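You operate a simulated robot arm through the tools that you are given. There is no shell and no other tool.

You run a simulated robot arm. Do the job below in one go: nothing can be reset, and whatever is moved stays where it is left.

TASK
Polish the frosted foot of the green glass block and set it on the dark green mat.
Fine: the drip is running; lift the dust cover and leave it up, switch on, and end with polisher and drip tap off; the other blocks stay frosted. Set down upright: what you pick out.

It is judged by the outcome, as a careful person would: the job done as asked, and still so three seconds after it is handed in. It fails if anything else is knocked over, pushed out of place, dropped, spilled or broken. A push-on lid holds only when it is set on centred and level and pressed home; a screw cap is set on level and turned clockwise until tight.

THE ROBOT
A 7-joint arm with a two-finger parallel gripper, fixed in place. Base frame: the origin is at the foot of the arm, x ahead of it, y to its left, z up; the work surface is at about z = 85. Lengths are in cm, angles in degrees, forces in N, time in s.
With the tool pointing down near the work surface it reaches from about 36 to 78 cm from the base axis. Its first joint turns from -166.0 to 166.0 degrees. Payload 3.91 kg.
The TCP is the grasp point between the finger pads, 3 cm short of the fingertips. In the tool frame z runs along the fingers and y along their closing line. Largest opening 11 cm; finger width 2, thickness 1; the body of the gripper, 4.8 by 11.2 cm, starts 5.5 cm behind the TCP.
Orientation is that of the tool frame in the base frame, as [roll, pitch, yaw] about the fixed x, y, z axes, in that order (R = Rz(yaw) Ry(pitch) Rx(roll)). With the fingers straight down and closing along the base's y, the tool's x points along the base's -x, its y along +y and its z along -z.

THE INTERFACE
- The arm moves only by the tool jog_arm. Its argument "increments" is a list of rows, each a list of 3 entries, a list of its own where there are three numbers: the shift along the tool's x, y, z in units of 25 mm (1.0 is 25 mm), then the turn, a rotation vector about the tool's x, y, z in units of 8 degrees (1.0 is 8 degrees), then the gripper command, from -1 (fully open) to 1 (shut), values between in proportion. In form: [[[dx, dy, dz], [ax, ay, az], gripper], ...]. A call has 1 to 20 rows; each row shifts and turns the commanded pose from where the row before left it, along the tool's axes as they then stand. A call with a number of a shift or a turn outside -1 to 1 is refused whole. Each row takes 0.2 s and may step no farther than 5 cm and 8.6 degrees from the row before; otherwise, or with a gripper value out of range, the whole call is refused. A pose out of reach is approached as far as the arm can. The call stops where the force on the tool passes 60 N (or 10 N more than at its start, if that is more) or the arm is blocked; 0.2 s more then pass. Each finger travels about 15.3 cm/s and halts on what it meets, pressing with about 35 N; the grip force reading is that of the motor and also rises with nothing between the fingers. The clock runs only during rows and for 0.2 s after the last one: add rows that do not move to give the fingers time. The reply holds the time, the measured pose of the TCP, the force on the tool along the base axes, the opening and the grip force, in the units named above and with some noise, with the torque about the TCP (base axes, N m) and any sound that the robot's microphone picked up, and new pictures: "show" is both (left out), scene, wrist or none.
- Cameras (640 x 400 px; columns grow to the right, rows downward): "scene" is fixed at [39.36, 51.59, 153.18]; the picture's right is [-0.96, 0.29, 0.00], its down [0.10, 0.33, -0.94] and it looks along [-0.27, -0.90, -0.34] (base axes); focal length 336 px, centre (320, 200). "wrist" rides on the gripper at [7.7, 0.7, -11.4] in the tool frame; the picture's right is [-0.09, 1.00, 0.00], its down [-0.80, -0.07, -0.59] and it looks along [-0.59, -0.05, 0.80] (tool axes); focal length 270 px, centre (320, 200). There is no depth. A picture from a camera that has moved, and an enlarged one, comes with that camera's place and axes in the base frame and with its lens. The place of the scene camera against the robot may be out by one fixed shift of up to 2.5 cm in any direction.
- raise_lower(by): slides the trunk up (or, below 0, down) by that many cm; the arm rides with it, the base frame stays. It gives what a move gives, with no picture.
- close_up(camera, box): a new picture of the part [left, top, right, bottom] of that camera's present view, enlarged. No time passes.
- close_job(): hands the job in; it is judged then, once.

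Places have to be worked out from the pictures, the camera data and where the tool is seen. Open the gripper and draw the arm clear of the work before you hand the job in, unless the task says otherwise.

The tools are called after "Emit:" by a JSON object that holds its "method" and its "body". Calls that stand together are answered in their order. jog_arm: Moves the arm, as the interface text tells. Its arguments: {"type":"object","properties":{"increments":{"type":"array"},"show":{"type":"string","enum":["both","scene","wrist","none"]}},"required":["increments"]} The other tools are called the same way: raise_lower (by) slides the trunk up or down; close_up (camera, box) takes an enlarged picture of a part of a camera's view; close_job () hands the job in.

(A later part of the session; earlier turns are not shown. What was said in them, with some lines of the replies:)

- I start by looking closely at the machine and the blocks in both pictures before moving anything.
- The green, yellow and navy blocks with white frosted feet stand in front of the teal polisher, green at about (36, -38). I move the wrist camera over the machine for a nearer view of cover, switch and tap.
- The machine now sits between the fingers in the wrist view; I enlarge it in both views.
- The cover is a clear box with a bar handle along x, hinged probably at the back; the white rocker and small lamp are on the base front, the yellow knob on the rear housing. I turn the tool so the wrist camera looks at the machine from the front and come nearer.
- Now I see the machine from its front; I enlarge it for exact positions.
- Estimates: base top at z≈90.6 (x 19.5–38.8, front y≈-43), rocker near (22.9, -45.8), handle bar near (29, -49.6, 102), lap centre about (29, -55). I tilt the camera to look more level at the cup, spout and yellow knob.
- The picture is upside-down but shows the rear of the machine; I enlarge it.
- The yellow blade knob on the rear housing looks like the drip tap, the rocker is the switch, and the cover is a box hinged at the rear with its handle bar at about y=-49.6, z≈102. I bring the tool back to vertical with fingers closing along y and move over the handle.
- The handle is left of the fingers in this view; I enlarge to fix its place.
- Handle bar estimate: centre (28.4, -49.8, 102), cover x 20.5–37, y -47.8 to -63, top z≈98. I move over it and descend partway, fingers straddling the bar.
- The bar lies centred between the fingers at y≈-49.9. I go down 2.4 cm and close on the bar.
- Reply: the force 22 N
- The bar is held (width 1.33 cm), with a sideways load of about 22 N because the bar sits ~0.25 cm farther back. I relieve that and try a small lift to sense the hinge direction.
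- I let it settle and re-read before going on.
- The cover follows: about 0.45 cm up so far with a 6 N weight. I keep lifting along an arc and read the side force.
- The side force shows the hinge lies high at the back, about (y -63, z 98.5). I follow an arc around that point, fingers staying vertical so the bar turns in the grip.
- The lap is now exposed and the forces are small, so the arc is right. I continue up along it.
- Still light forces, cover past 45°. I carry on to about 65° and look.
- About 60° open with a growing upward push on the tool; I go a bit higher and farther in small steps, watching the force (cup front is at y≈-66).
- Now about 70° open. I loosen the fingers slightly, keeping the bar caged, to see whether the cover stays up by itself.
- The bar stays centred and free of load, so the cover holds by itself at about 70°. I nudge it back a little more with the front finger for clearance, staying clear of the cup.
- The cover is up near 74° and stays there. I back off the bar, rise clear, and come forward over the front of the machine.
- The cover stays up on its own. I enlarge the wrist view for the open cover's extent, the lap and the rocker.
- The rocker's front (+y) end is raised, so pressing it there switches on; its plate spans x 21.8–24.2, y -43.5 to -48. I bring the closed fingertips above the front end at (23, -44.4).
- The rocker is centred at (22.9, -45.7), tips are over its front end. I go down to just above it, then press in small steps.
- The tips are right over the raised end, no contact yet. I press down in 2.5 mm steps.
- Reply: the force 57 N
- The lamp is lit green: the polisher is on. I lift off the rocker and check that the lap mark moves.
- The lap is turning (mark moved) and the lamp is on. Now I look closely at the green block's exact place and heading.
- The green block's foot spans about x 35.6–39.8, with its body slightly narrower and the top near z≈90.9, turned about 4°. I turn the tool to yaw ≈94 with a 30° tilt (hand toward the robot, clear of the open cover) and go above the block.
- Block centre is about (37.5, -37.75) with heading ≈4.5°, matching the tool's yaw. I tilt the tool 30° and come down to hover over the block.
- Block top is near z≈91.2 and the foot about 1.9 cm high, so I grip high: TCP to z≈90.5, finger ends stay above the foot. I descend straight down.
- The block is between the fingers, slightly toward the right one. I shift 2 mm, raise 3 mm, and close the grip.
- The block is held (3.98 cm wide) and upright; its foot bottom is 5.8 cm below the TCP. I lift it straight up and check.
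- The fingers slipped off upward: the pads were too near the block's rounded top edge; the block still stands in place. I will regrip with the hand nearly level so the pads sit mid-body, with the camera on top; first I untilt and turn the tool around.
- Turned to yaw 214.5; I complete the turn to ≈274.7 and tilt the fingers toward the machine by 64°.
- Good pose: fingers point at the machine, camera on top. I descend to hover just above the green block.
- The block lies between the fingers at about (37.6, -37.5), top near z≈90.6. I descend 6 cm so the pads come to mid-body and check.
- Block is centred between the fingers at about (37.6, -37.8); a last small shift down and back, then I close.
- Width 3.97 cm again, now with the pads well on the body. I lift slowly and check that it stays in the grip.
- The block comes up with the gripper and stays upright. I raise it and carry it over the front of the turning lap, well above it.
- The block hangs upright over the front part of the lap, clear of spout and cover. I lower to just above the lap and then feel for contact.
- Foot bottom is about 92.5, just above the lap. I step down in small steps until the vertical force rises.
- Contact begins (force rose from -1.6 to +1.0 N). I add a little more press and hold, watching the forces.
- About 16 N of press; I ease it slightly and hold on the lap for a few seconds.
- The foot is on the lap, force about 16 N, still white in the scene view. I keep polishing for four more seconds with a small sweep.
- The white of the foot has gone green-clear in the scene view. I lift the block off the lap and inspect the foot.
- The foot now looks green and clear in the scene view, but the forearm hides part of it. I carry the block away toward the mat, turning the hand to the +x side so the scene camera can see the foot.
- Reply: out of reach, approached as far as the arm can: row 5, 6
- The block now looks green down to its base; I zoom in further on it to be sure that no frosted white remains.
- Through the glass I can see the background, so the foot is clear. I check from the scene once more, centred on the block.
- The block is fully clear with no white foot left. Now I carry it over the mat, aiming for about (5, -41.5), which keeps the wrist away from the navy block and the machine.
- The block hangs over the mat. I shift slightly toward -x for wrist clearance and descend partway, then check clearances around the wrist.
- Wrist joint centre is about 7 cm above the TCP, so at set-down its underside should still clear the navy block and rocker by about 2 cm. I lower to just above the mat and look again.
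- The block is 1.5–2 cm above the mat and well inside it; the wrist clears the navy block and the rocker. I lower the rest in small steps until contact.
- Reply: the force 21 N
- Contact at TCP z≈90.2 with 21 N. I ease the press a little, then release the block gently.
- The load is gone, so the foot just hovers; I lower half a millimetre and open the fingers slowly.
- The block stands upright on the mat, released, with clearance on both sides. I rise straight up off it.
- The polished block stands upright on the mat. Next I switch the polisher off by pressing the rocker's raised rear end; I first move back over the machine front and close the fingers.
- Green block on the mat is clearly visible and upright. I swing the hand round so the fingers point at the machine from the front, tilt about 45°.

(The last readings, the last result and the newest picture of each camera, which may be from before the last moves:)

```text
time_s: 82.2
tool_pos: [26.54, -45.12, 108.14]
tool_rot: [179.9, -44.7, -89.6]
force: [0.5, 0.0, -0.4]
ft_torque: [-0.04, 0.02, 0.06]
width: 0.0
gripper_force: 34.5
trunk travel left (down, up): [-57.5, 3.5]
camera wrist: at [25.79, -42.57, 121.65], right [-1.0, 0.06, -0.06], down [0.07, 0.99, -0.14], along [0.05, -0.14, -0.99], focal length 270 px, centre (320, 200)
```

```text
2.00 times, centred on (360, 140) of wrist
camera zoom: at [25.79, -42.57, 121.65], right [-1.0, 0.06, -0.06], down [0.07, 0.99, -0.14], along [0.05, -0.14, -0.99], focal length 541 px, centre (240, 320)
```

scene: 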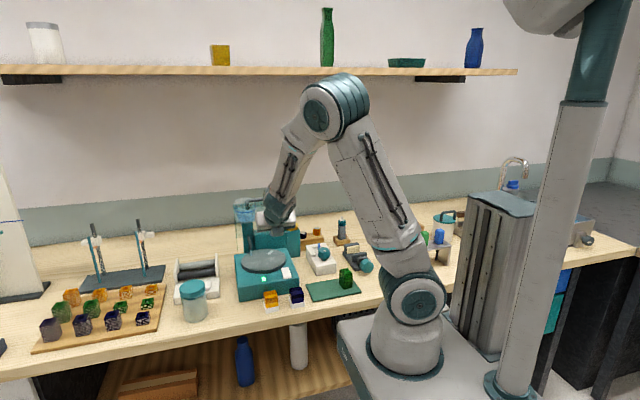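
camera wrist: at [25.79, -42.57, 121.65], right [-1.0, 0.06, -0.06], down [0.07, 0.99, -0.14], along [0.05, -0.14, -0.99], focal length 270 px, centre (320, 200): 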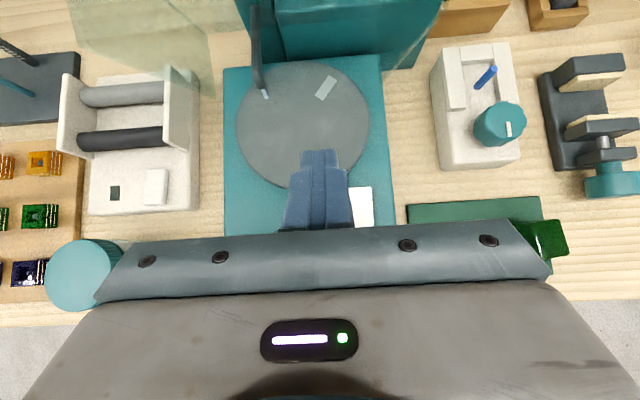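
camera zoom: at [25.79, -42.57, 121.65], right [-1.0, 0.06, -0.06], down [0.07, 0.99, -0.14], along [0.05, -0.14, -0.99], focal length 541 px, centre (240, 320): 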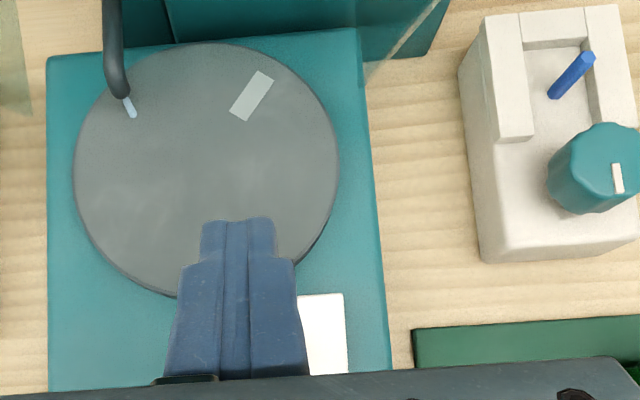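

The rocker's rear end is at about (22.8, -47.9). I bring the closed tips above it, lowest corner at y≈-47.4, 1 cm high.

Emit:
{"method": "jog_arm", "body": {"increments": [[[-0.766, 0.37, 0.902], [0, 0, 0], 1], [[-0.766, 0.37, 0.902], [0, 0, 0], 1], [[-0.766, 0.37, 0.902], [0, 0, 0], 1], [[-0.766, 0.37, 0.902], [0, 0, 0], 1], [[0, 0, 0], [0, 0, 0], 1]], "show": "none"}}

Emit:
{"method": "close_up", "body": {"camera": "scene", "box": [250, 235, 320, 295]}}

Emit:
{"method": "close_up", "body": {"camera": "wrist", "box": [220, 60, 440, 240]}}

```text
time_s: 83.4
tool_pos: [22.82, -45.89, 96.33]
tool_rot: [179.7, -44.8, -89.9]
force: [0.1, -0.4, 0.5]
ft_torque: [0.0, -0.01, 0.01]
width: 0.01
gripper_force: 34.3
trunk travel left (down, up): [-57.5, 3.5]
```

```text
6.67 times, centred on (285, 265) of scene
camera zoom: at [39.36, 51.59, 153.18], right [-0.96, 0.29, 0.0], down [0.1, 0.33, -0.94], along [-0.27, -0.9, -0.34], focal length 2241 px, centre (553, -233)
```

zoom: 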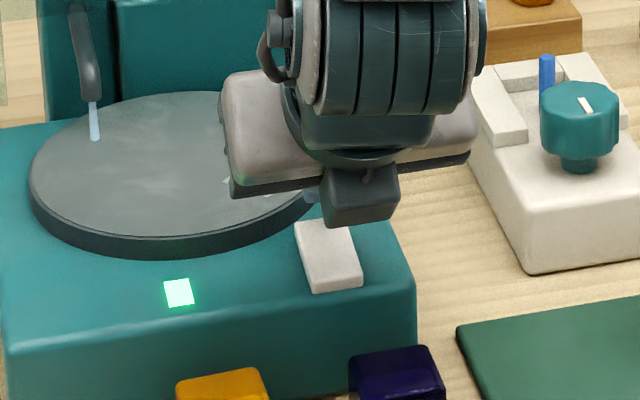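

```text
2.22 times, centred on (330, 150) of wrist
camera zoom: at [22.03, -43.32, 109.89], right [-1.0, 0.06, -0.06], down [0.07, 0.99, -0.14], along [0.05, -0.15, -0.99], focal length 601 px, centre (298, 311)
```

zoom: 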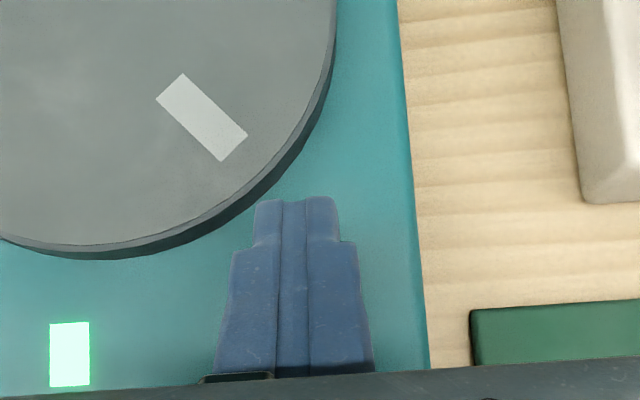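

The tips are over the rocker's rear. I lower in small steps watching the force.

Emit:
{"method": "jog_arm", "body": {"increments": [[[-0.14, 0, 0.142], [0, 0, 0], 1], [[-0.14, 0, 0.142], [0, 0, 0], 1], [[-0.07, 0, 0.071], [0, 0, 0], 1], [[-0.07, 0, 0.071], [0, 0, 0], 1]], "show": "none"}}

Emit:
{"method": "close_up", "body": {"camera": "scene", "box": [250, 235, 320, 295]}}

```text
time_s: 84.4
tool_pos: [22.89, -46.12, 94.95]
tool_rot: [179.8, -44.6, -89.7]
force: [-0.6, -0.3, -0.4]
ft_torque: [0.0, 0.01, -0.01]
width: 0.01
gripper_force: 34.8
trunk travel left (down, up): [-57.5, 3.5]
```

```text
6.67 times, centred on (285, 265) of scene
camera zoom: at [39.36, 51.59, 153.18], right [-0.96, 0.29, 0.0], down [0.1, 0.33, -0.94], along [-0.27, -0.9, -0.34], focal length 2241 px, centre (553, -233)
```

zoom: 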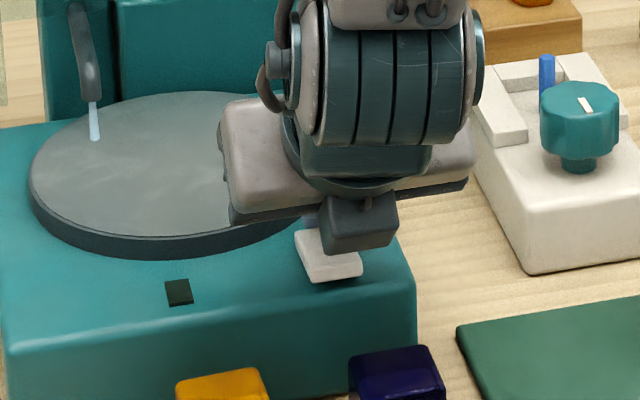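

The lamp is off: the polisher is switched off. I rise and move left to look closely at the yellow tap.

Emit:
{"method": "jog_arm", "body": {"increments": [[[0.703, 0, -0.711], [0, 0, 0], 1], [[0.703, 0, -0.711], [0, 0, 0], 1], [[0.703, 0, -0.711], [0, 0, 0], 1], [[0.703, 0, -0.711], [0, 0, 0], 1], [[0.703, 0, -0.711], [0, 0, 0], 1], [[0.4, 0.9, -0.2], [0, 0, 0], 0.5], [[0.566, 0.9, 0], [0, 0, 0], 0], [[0.566, 0.9, 0], [0, 0, 0], 0], [[0.566, 0.9, 0], [0, 0, 0], 0], [[0.566, 0.9, 0], [0, 0, 0], 0], [[0, 0, 0], [0, 0, 0], 0]], "show": "both"}}

Emit:
{"method": "close_up", "body": {"camera": "wrist", "box": [180, 0, 400, 180]}}

Emit:
{"method": "close_up", "body": {"camera": "scene", "box": [225, 200, 315, 290]}}

```text
time_s: 86.8
tool_pos: [11.77, -50.4, 112.46]
tool_rot: [179.8, -44.7, -89.7]
force: [0.2, 0.8, 0.0]
ft_torque: [0.0, -0.01, -0.02]
width: 5.48
gripper_force: 0.1
trunk travel left (down, up): [-57.5, 3.5]
camera wrist: at [10.97, -47.88, 126.01], right [-1.0, 0.06, -0.06], down [0.07, 0.99, -0.14], along [0.05, -0.15, -0.99], focal length 270 px, centre (320, 200)
```

scene: 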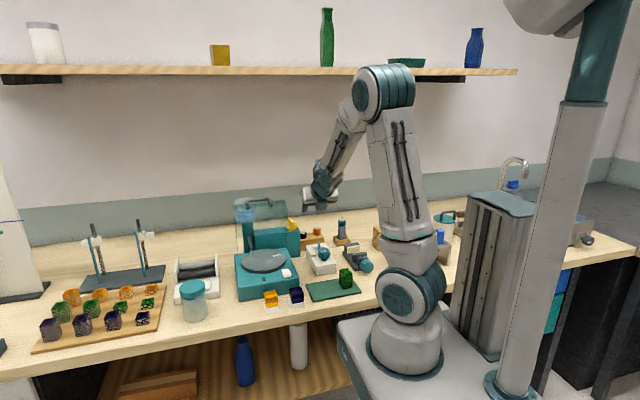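
wrist: 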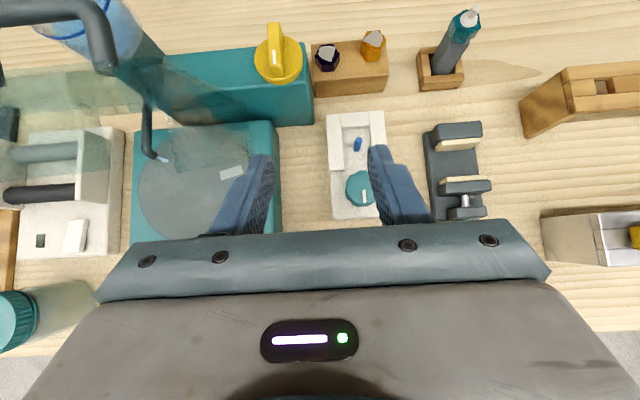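

```text
2.22 times, centred on (290, 90) of wrist
camera zoom: at [10.97, -47.88, 126.01], right [-1.0, 0.06, -0.06], down [0.07, 0.99, -0.14], along [0.05, -0.15, -0.99], focal length 601 px, centre (387, 444)
```

zoom: 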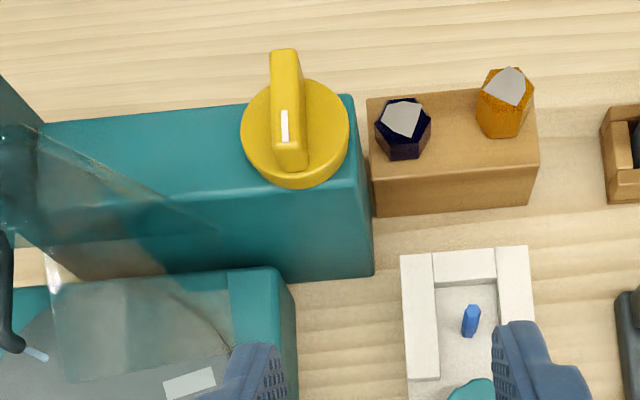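

```text
4.44 times, centred on (270, 245) of scene
camera zoom: at [39.36, 51.59, 153.18], right [-0.96, 0.29, 0.0], down [0.1, 0.33, -0.94], along [-0.27, -0.9, -0.34], focal length 1494 px, centre (542, 0)
```

zoom: 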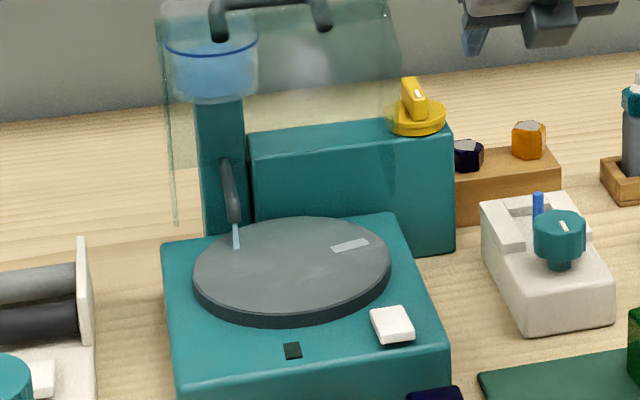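

The knob is a disc with a blade along y, centre about (16, -68.8), blade top z≈100.3, white pointer toward the front. I bring the tool vertical over it, fingers closing along x, for a closer look.

Emit:
{"method": "jog_arm", "body": {"increments": [[[0, 0, 0], [0, -1, 0], 0.2], [[0, 0, 0], [0, -1, 0], 0.2], [[0, 0, 0], [0, -1, 0], 0.2], [[0, 0, 0], [0, -1, 0], 0.2], [[0, 0, 0], [0, -1, 0], 0.2], [[0, 0, 0], [0, -0.59, 0], 0.2], [[0.9, -0.1, -0.2], [0, 0, 0], 0.2], [[0.9, -0.1, -0.2], [0, 0, 0], 0.2], [[0.9, -0.2, -0.2], [0, 0, 0], 0.2], [[0.9, -0.2, 0], [0, 0, 0], 0.2], [[0.9, -0.3, 0], [0, 0, 0], 0.2], [[0.9, -0.3, 0], [0, 0, 0], 0.2], [[0.9, -0.3, 0], [0, 0, 0], 0.2], [[0.9, -0.2, 0], [0, 0, 0], 0.2], [[0, 0, 0], [0, 0, 0], 0.2]], "show": "both"}}

Emit:
{"method": "close_up", "body": {"camera": "wrist", "box": [200, 60, 440, 240]}}

Emit:
{"method": "close_up", "body": {"camera": "scene", "box": [225, 170, 345, 260]}}

```text
time_s: 90.0
tool_pos: [16.15, -68.46, 114.04]
tool_rot: [179.9, 0.1, -89.9]
force: [-0.1, -1.1, 0.2]
ft_torque: [0.01, 0.03, -0.02]
width: 4.38
gripper_force: 0.0
trunk travel left (down, up): [-57.5, 3.5]
camera wrist: at [15.44, -76.17, 125.45], right [-1.0, 0.09, 0.0], down [0.07, 0.8, 0.59], along [0.05, 0.59, -0.8], focal length 270 px, centre (320, 200)
```

scene: 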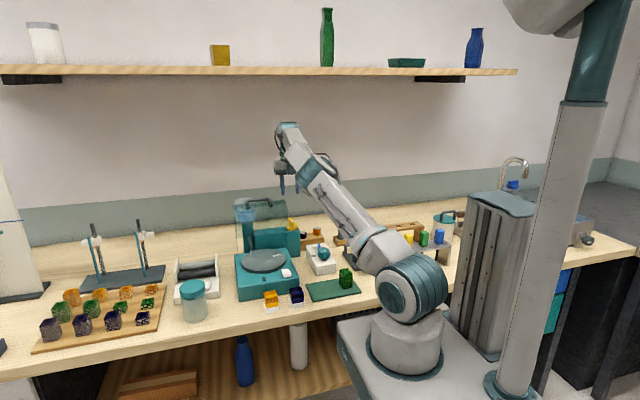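
wrist: 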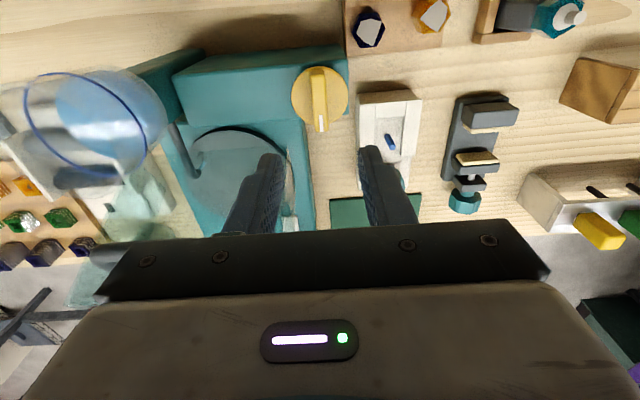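

```text
2.22 times, centred on (320, 150) of wrist
camera zoom: at [15.44, -76.17, 125.45], right [-1.0, 0.09, 0.0], down [0.07, 0.8, 0.59], along [0.05, 0.59, -0.8], focal length 601 px, centre (320, 311)
```

zoom: 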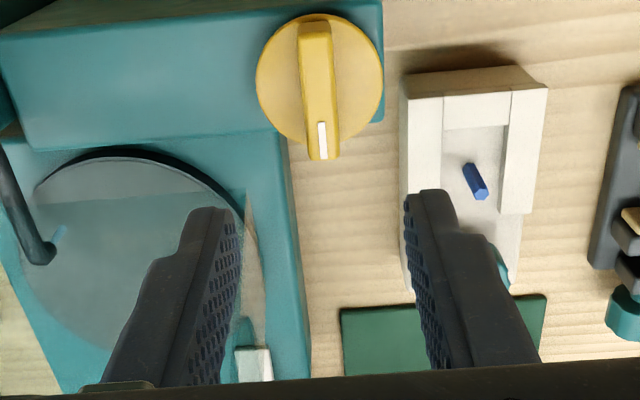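

```text
4.44 times, centred on (285, 215) of scene
camera zoom: at [39.36, 51.59, 153.18], right [-0.96, 0.29, 0.0], down [0.1, 0.33, -0.94], along [-0.27, -0.9, -0.34], focal length 1494 px, centre (476, 133)
```

zoom: 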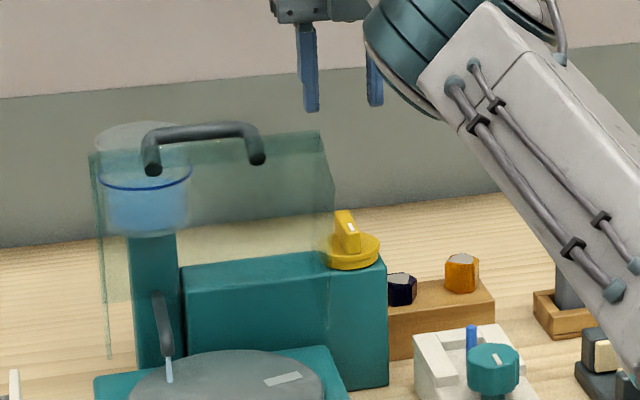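

Knob axis ≈ (16.05, -68.75), blade exactly along y, top z≈100.5, thickness ~1.25 cm. I descend with fingers on both sides of the blade, stopping above for a check.

Emit:
{"method": "jog_arm", "body": {"increments": [[[0.116, 0.045, 0.7], [0, 0, 0], 0.2], [[0, 0, 0.8], [0, 0, 0], 0.2], [[0, 0, 0.8], [0, 0, 0], 0.2], [[0, 0, 0.8], [0, 0, 0], 0.2], [[0, 0, 0.8], [0, 0, 0], 0.2], [[0, 0, 0], [0, 0, 0], 0.2]], "show": "both"}}

Emit:
{"method": "close_up", "body": {"camera": "wrist", "box": [220, 100, 420, 240]}}

Emit:
{"method": "close_up", "body": {"camera": "scene", "box": [265, 200, 325, 250]}}

```text
time_s: 91.4
tool_pos: [15.89, -68.64, 104.1]
tool_rot: [179.9, 0.1, -89.9]
force: [0.2, -0.2, 1.1]
ft_torque: [-0.01, 0.01, 0.0]
width: 4.39
gripper_force: 0.2
trunk travel left (down, up): [-57.5, 3.5]
camera wrist: at [15.13, -76.34, 115.66], right [-1.0, 0.09, 0.0], down [0.07, 0.8, 0.59], along [0.05, 0.59, -0.8], focal length 270 px, centre (320, 200)
```

scene: 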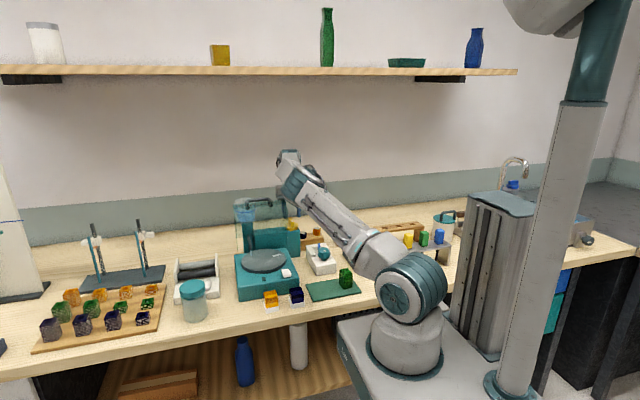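
wrist: 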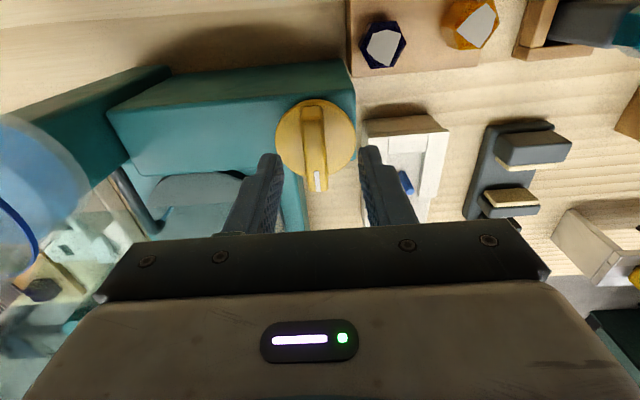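

```text
2.86 times, centred on (320, 170) of wrist
camera zoom: at [15.13, -76.34, 115.66], right [-1.0, 0.09, 0.0], down [0.07, 0.8, 0.59], along [0.05, 0.59, -0.8], focal length 772 px, centre (320, 286)
```

zoom: 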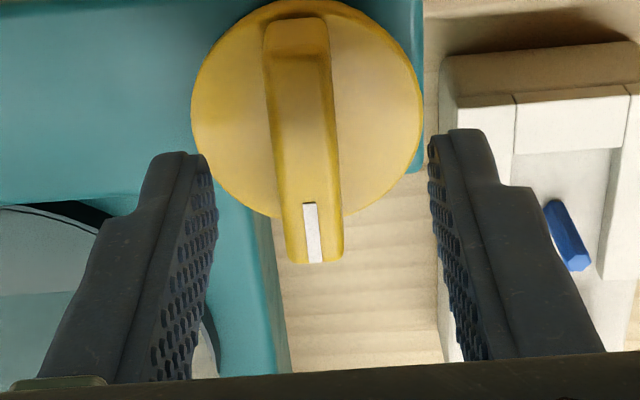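

```text
8.00 times, centred on (295, 225) of scene
camera zoom: at [39.36, 51.59, 153.18], right [-0.96, 0.29, 0.0], down [0.1, 0.33, -0.94], along [-0.27, -0.9, -0.34], focal length 2689 px, centre (520, 0)
```

zoom: 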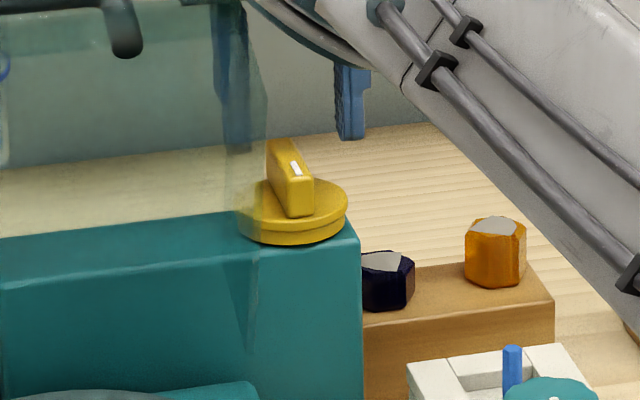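

Knob axis refined to (16.08, -68.75), disc top z≈97.9. I centre the tool, lower the tips to ~0.7 cm above the disc, and close on the blade.

Emit:
{"method": "jog_arm", "body": {"increments": [[[0.044, -0.076, 0.5], [0, 0, 0], 0.3], [[0, 0, 0.48], [0, 0, 0], 0.3], [[0, 0, 0], [0, 0, 0], 0.5], [[0, 0, 0], [0, 0, 0], 0.65], [[0, 0, 0], [0, 0, 0], 1], [[0, 0, 0], [0, 0, 0], 1]], "show": "wrist"}}

Emit:
{"method": "close_up", "body": {"camera": "wrist", "box": [220, 100, 420, 240]}}

```text
time_s: 92.8
tool_pos: [16.25, -68.88, 101.82]
tool_rot: [180.0, 0.0, -89.7]
force: [9.9, 0.5, 0.3]
ft_torque: [-0.78, -0.42, -0.19]
width: 1.34
gripper_force: 45.2
trunk travel left (down, up): [-57.5, 3.5]
camera wrist: at [15.44, -76.59, 113.24], right [-1.0, 0.08, 0.0], down [0.07, 0.8, 0.59], along [0.05, 0.59, -0.8], focal length 270 px, centre (320, 200)
```

wrist: 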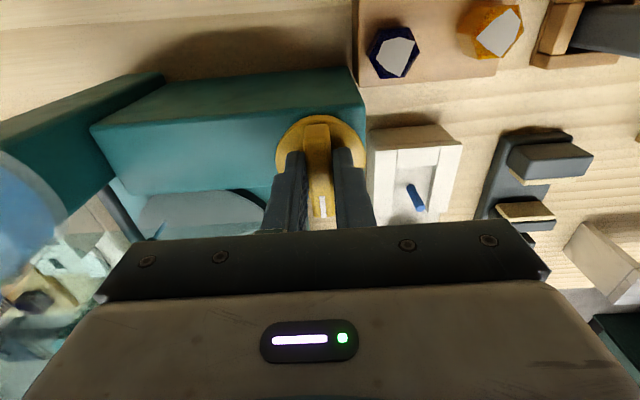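

```text
2.86 times, centred on (320, 170) of wrist
camera zoom: at [15.44, -76.59, 113.24], right [-1.0, 0.08, 0.0], down [0.07, 0.8, 0.59], along [0.05, 0.59, -0.8], focal length 772 px, centre (320, 286)
```

zoom: 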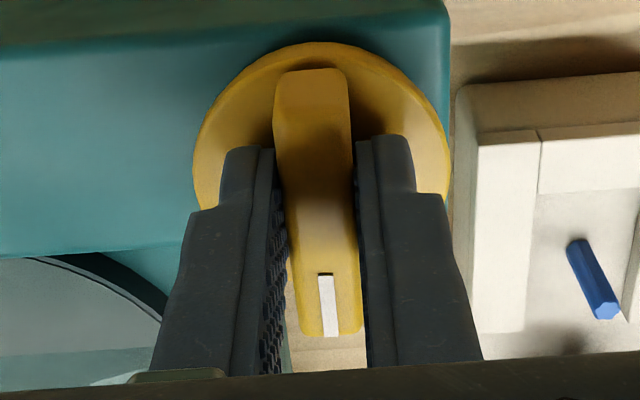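

Blade gripped. I try a small clockwise turn (seen from above) and read the torque.

Emit:
{"method": "jog_arm", "body": {"increments": [[[0, 0, 0], [0, 0, 0.6], 1], [[0, 0, 0], [0, 0, 0.6], 1], [[0, 0, 0], [0, 0, 0], 1]], "show": "none"}}

Emit:
{"method": "close_up", "body": {"camera": "scene", "box": [225, 190, 325, 270]}}

```text
time_s: 93.6
tool_pos: [16.06, -68.97, 101.81]
tool_rot: [180.0, -0.1, -99.5]
force: [12.8, -5.8, 9.1]
ft_torque: [1.21, -0.82, -0.07]
width: 1.4
gripper_force: 45.6
trunk travel left (down, up): [-57.5, 3.5]
```

```text
5.00 times, centred on (275, 230) of scene
camera zoom: at [39.36, 51.59, 153.18], right [-0.96, 0.29, 0.0], down [0.1, 0.33, -0.94], along [-0.27, -0.9, -0.34], focal length 1681 px, centre (545, 50)
```

zoom: 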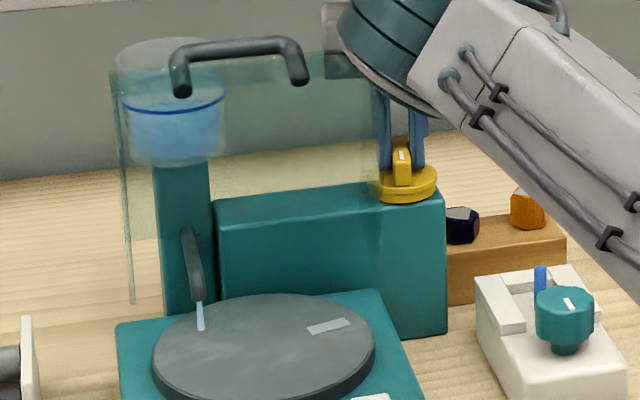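

It turns freely clockwise. I continue in that direction and check the drip.

Emit:
{"method": "jog_arm", "body": {"increments": [[[0, 0, 0], [0, 0, 0.8], 1], [[0, 0, 0], [0, 0, 0.8], 1], [[0, 0, 0], [0, 0, 0.8], 1], [[0, 0, 0], [0, 0, 0.8], 1], [[0, 0, 0], [0, 0, 0.8], 1], [[0, 0, 0], [0, 0, 0], 1]], "show": "none"}}

Emit:
{"method": "close_up", "body": {"camera": "scene", "box": [225, 190, 325, 270]}}

Emit:
{"method": "close_up", "body": {"camera": "wrist", "box": [220, 100, 420, 240]}}

```text
time_s: 95.0
tool_pos: [15.86, -68.82, 101.79]
tool_rot: [179.8, -0.2, -131.6]
force: [4.0, 5.7, 7.6]
ft_torque: [-0.23, 0.0, -0.01]
width: 1.39
gripper_force: 45.1
trunk travel left (down, up): [-57.5, 3.5]
```

```text
5.00 times, centred on (275, 230) of scene
camera zoom: at [39.36, 51.59, 153.18], right [-0.96, 0.29, 0.0], down [0.1, 0.33, -0.94], along [-0.27, -0.9, -0.34], focal length 1681 px, centre (545, 50)
```

zoom: 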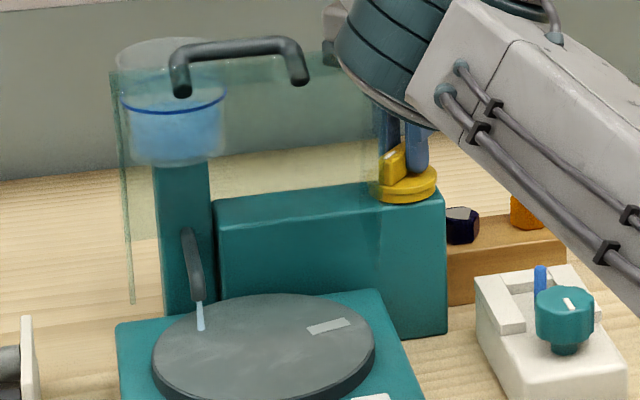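

```text
2.86 times, centred on (320, 170) of wrist
camera zoom: at [10.23, -74.09, 113.26], right [-0.69, 0.73, 0.0], down [0.59, 0.55, 0.59], along [0.43, 0.41, -0.81], focal length 772 px, centre (320, 286)
```

zoom: 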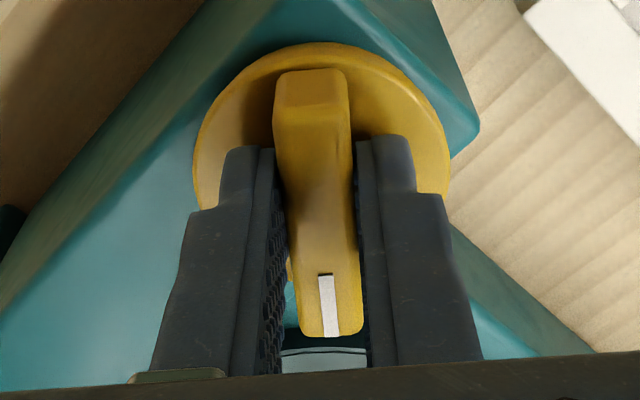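

The knob has turned about 42° and follows; the drip still runs. I continue to the full quarter turn.

Emit:
{"method": "jog_arm", "body": {"increments": [[[0, 0, 0], [0, 0, 0.8], 1], [[0, 0, 0], [0, 0, 0.8], 1], [[0, 0, 0], [0, 0, 0.8], 1], [[0, 0, 0], [0, 0, 0.8], 1], [[0, 0, 0], [0, 0, 0.8], 1], [[0, 0, 0], [0, 0, 0.8], 1], [[0, 0, 0], [0, 0, 0.8], 1], [[0, 0, 0], [0, 0, 0], 1]], "show": "none"}}

Emit:
{"method": "close_up", "body": {"camera": "scene", "box": [225, 190, 325, 270]}}

Emit:
{"method": "close_up", "body": {"camera": "wrist", "box": [220, 100, 420, 240]}}

```text
time_s: 96.8
tool_pos: [15.75, -68.54, 101.77]
tool_rot: [179.9, -0.2, -176.5]
force: [-5.6, 28.8, -0.6]
ft_torque: [0.53, 0.44, 0.14]
width: 1.36
gripper_force: 44.8
trunk travel left (down, up): [-57.5, 3.5]
```

```text
5.00 times, centred on (275, 230) of scene
camera zoom: at [39.36, 51.59, 153.18], right [-0.96, 0.29, 0.0], down [0.1, 0.33, -0.94], along [-0.27, -0.9, -0.34], focal length 1681 px, centre (545, 50)
```

zoom: 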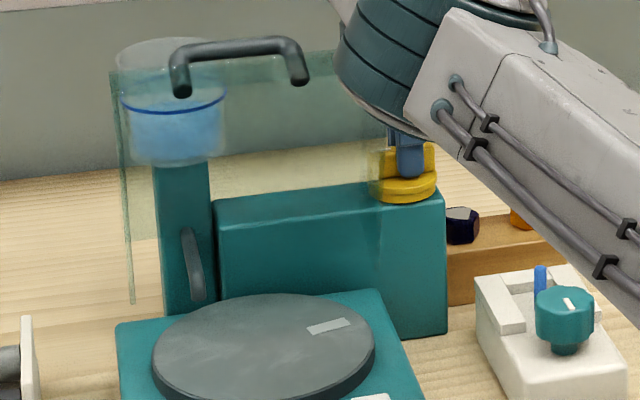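

```text
2.86 times, centred on (320, 170) of wrist
camera zoom: at [7.99, -68.33, 113.26], right [0.03, 1.0, 0.0], down [0.81, -0.02, 0.59], along [0.59, -0.01, -0.81], focal length 772 px, centre (320, 286)
```

zoom: 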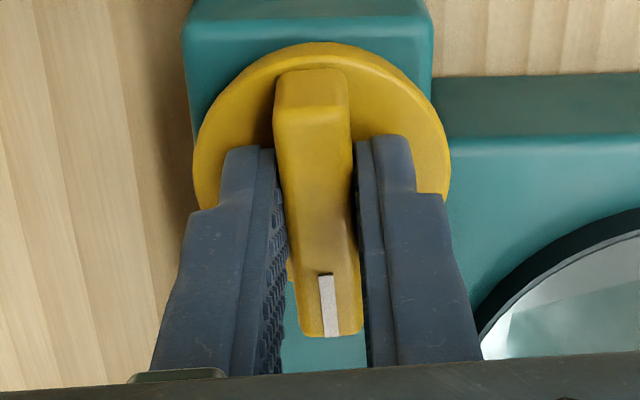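

The drip stream is gone. I turn the last few degrees toward the stop and confirm.

Emit:
{"method": "jog_arm", "body": {"increments": [[[0, 0, 0], [0, 0, 0.45], 1], [[0, 0, 0], [0, 0, 0], 1]], "show": "none"}}

Emit:
{"method": "close_up", "body": {"camera": "scene", "box": [235, 225, 285, 265]}}

```text
time_s: 97.4
tool_pos: [15.9, -68.59, 101.85]
tool_rot: [-180.0, -0.1, -179.9]
force: [-6.4, 32.6, -2.2]
ft_torque: [0.56, 1.36, 0.14]
width: 1.36
gripper_force: 45.5
trunk travel left (down, up): [-57.5, 3.5]
```

```text
10.00 times, centred on (260, 245) of scene
camera zoom: at [39.36, 51.59, 153.18], right [-0.96, 0.29, 0.0], down [0.1, 0.33, -0.94], along [-0.27, -0.9, -0.34], focal length 3361 px, centre (920, -250)
```

zoom: 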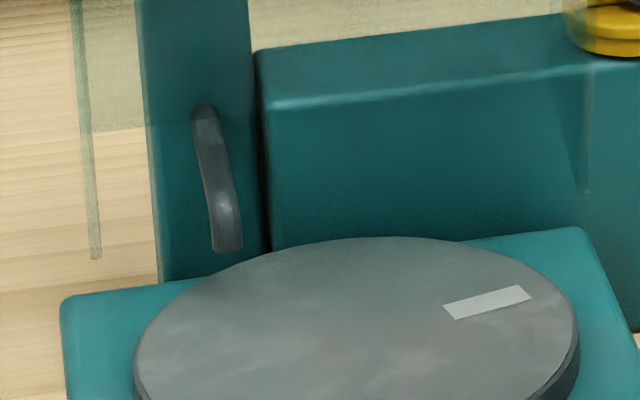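

The drip has stopped and the tap is at the quarter turn. I relieve the side load, open the fingers and rise off the knob.

Emit:
{"method": "jog_arm", "body": {"increments": [[[0, 0.11, 0], [0, 0, 0], 1], [[0, 0, 0], [0, 0, 0], 0.6], [[0, 0, 0], [0, 0, 0], 0.4], [[0, 0, 0], [0, 0, 0], 0.4], [[0, 0, -0.4], [0, 0, 0], 0.4], [[0, 0, -0.8], [0, 0, 0], 0.4], [[0, 0, -0.9], [0, 0, 0], 0.4], [[0, 0, -0.9], [0, 0, 0], 0.4], [[0, 0, -0.9], [0, 0, 0], 0.4], [[0, 0, -0.9], [0, 0, 0], 0.4], [[0, 0, 0], [0, 0, 0], 0.4]], "show": "both"}}

Emit:
{"method": "close_up", "body": {"camera": "wrist", "box": [200, 60, 440, 240]}}

Emit:
{"method": "close_up", "body": {"camera": "scene", "box": [225, 190, 325, 290]}}

```text
time_s: 99.8
tool_pos: [16.11, -68.57, 113.62]
tool_rot: [-180.0, -0.2, -179.9]
force: [0.1, 0.0, 0.4]
ft_torque: [0.01, 0.0, -0.02]
width: 3.32
gripper_force: 0.1
trunk travel left (down, up): [-57.5, 3.5]
camera wrist: at [8.24, -67.94, 125.14], right [0.09, 1.0, 0.0], down [0.8, -0.07, 0.59], along [0.59, -0.05, -0.81], focal length 270 px, centre (320, 200)
```

scene: 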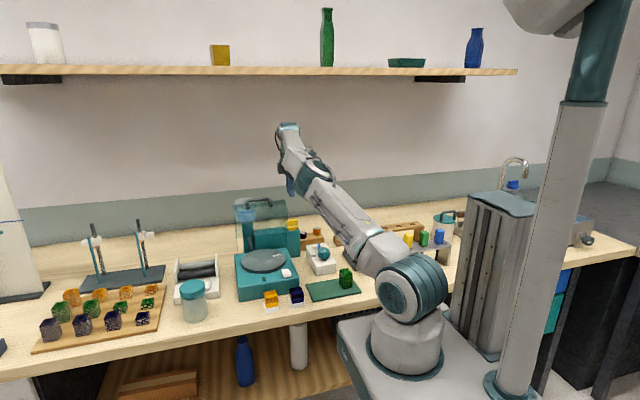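
wrist: 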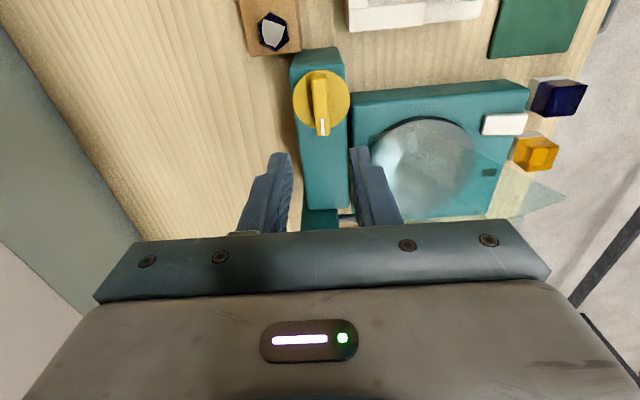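

```text
2.22 times, centred on (320, 150) of wrist
camera zoom: at [8.24, -67.94, 125.14], right [0.09, 1.0, 0.0], down [0.8, -0.07, 0.59], along [0.59, -0.05, -0.81], focal length 601 px, centre (320, 311)
```

zoom: 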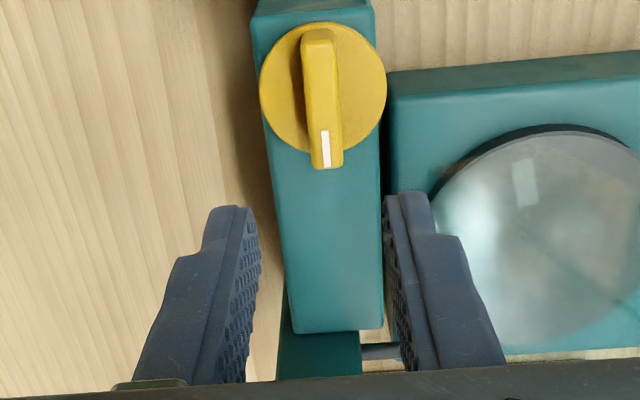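

```text
4.00 times, centred on (275, 240) of scene
camera zoom: at [39.36, 51.59, 153.18], right [-0.96, 0.29, 0.0], down [0.1, 0.33, -0.94], along [-0.27, -0.9, -0.34], focal length 1345 px, centre (500, 40)
```

zoom: 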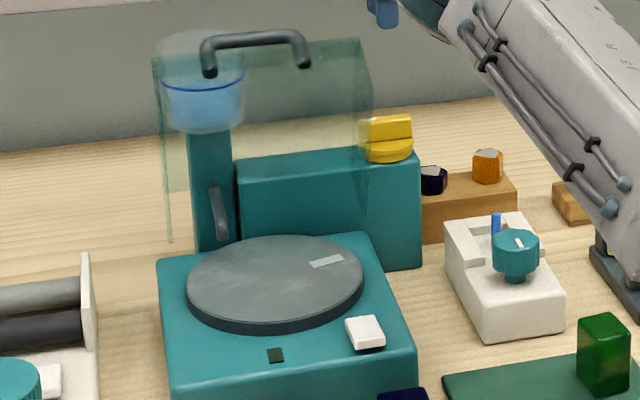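

All is as wanted: lamp off, lap still, drip stopped, cover up. I open the gripper and draw the arm up and back clear of the work.

Emit:
{"method": "jog_arm", "body": {"increments": [[[0.3, 0, -1], [0, 0, 0], 0], [[0.3, 0, -1], [0, 0, 0], -0.5], [[0.3, 0, -1], [0, 0, 0], -1], [[0.3, 0.6, -0.6], [0, 0, 0], -1], [[0.2, 1, -0.2], [0, 0, 0], -1], [[0.2, 1, -0.2], [0, 0, 0], -1], [[0.2, 1, 0], [0, 0, 0], -1], [[0.2, 1, 0], [0, 0, 0], -1], [[0, 1, 0], [0, 0, 0], -1], [[0, 1, 0], [0, 0, 0], -1], [[0, 1, 0], [0, 0, 0], -1], [[0, 1, 0], [0, 0, 0], -1], [[0, 0.8, 0], [0, 0, 0], -1], [[0, 0, 0], [0, 0, 0], -1]], "show": "both"}}

Emit:
{"method": "close_up", "body": {"camera": "scene", "box": [220, 190, 370, 310]}}

Emit:
{"method": "close_up", "body": {"camera": "scene", "box": [310, 255, 370, 305]}}

Emit:
{"method": "close_up", "body": {"camera": "scene", "box": [235, 225, 305, 315]}}

```text
time_s: 102.8
tool_pos: [10.87, -44.36, 122.7]
tool_rot: [180.0, -0.1, -179.9]
force: [0.2, 0.2, 0.5]
ft_torque: [0.02, 0.02, 0.03]
width: 11.0
gripper_force: 0.1
out of reach, approached as far as the arm can: row 2, 3
trunk travel left (down, up): [-57.5, 3.5]
camera wrist: at [3.09, -43.53, 134.14], right [0.09, 1.0, 0.0], down [0.8, -0.07, 0.59], along [0.59, -0.05, -0.81], focal length 270 px, centre (320, 200)
```

scene: 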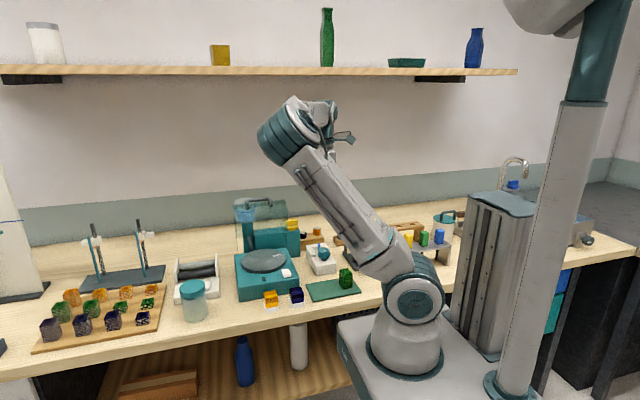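
wrist: 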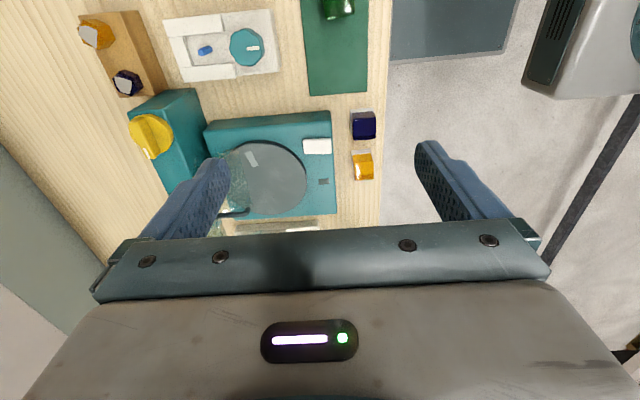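

```text
3.33 times, centred on (295, 250) of scene
camera zoom: at [39.36, 51.59, 153.18], right [-0.96, 0.29, 0.0], down [0.1, 0.33, -0.94], along [-0.27, -0.9, -0.34], focal length 1120 px, centre (403, 33)
```

zoom: 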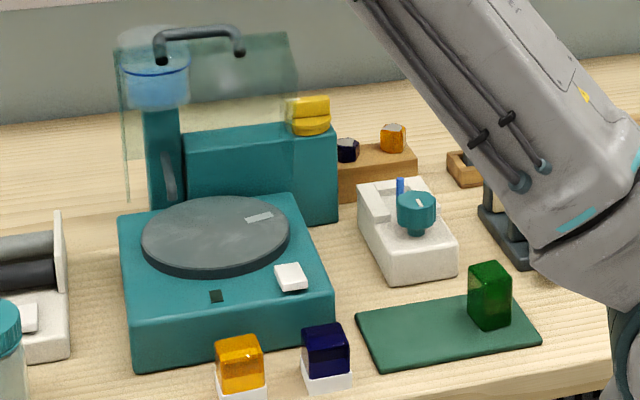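

```text
8.00 times, centred on (340, 280) of scene
camera zoom: at [39.36, 51.59, 153.18], right [-0.96, 0.29, 0.0], down [0.1, 0.33, -0.94], along [-0.27, -0.9, -0.34], focal length 2689 px, centre (160, -440)
```

zoom: 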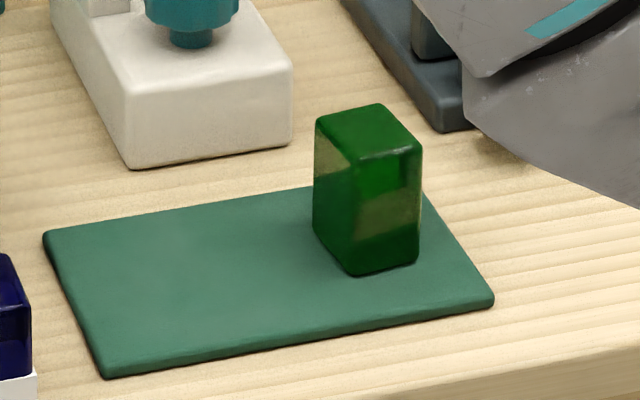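

```text
4.44 times, centred on (270, 270) of scene
camera zoom: at [39.36, 51.59, 153.18], right [-0.96, 0.29, 0.0], down [0.1, 0.33, -0.94], along [-0.27, -0.9, -0.34], focal length 1494 px, centre (542, -111)
```

zoom: 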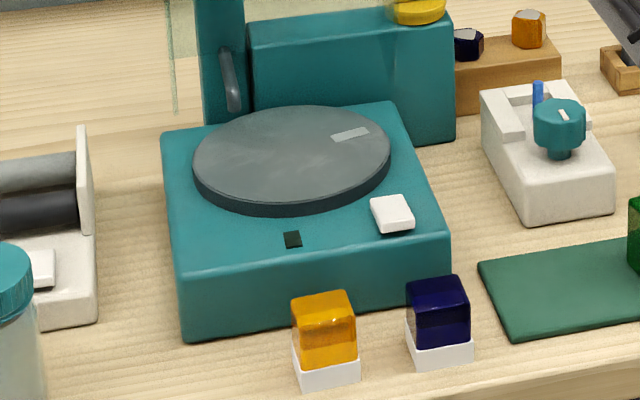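

The green block stands upright on the mat with a clear foot, and the navy and yellow blocks are untouched and still frosted. The cover is up, the lamp and drip are off, and the open gripper is well clear, so I hand the job in.

Emit:
{"method": "close_job", "body": {}}

```text
The job is handed in.
```

The green block's foot is polished clear, and the block is standing upright on the dark green mat. I handed the job in.

- **Polishing:** The foot was held on the wet, running lap for about six seconds. The white frosting was gone when I checked it from both cameras.
- **Machine:** The dust cover is up and holding by itself. The polisher is off, with the lamp out and the lap still. The drip tap is closed, and the drip has stopped.
- **Other blocks:** The yellow and navy blocks were not touched and are still frosted.
- **One slip:** My first grip came off the top of the green block before it left the bench. It stayed standing in place, and I picked it up again with a lower grip.
- **Arm:** The gripper is open and clear of the work.
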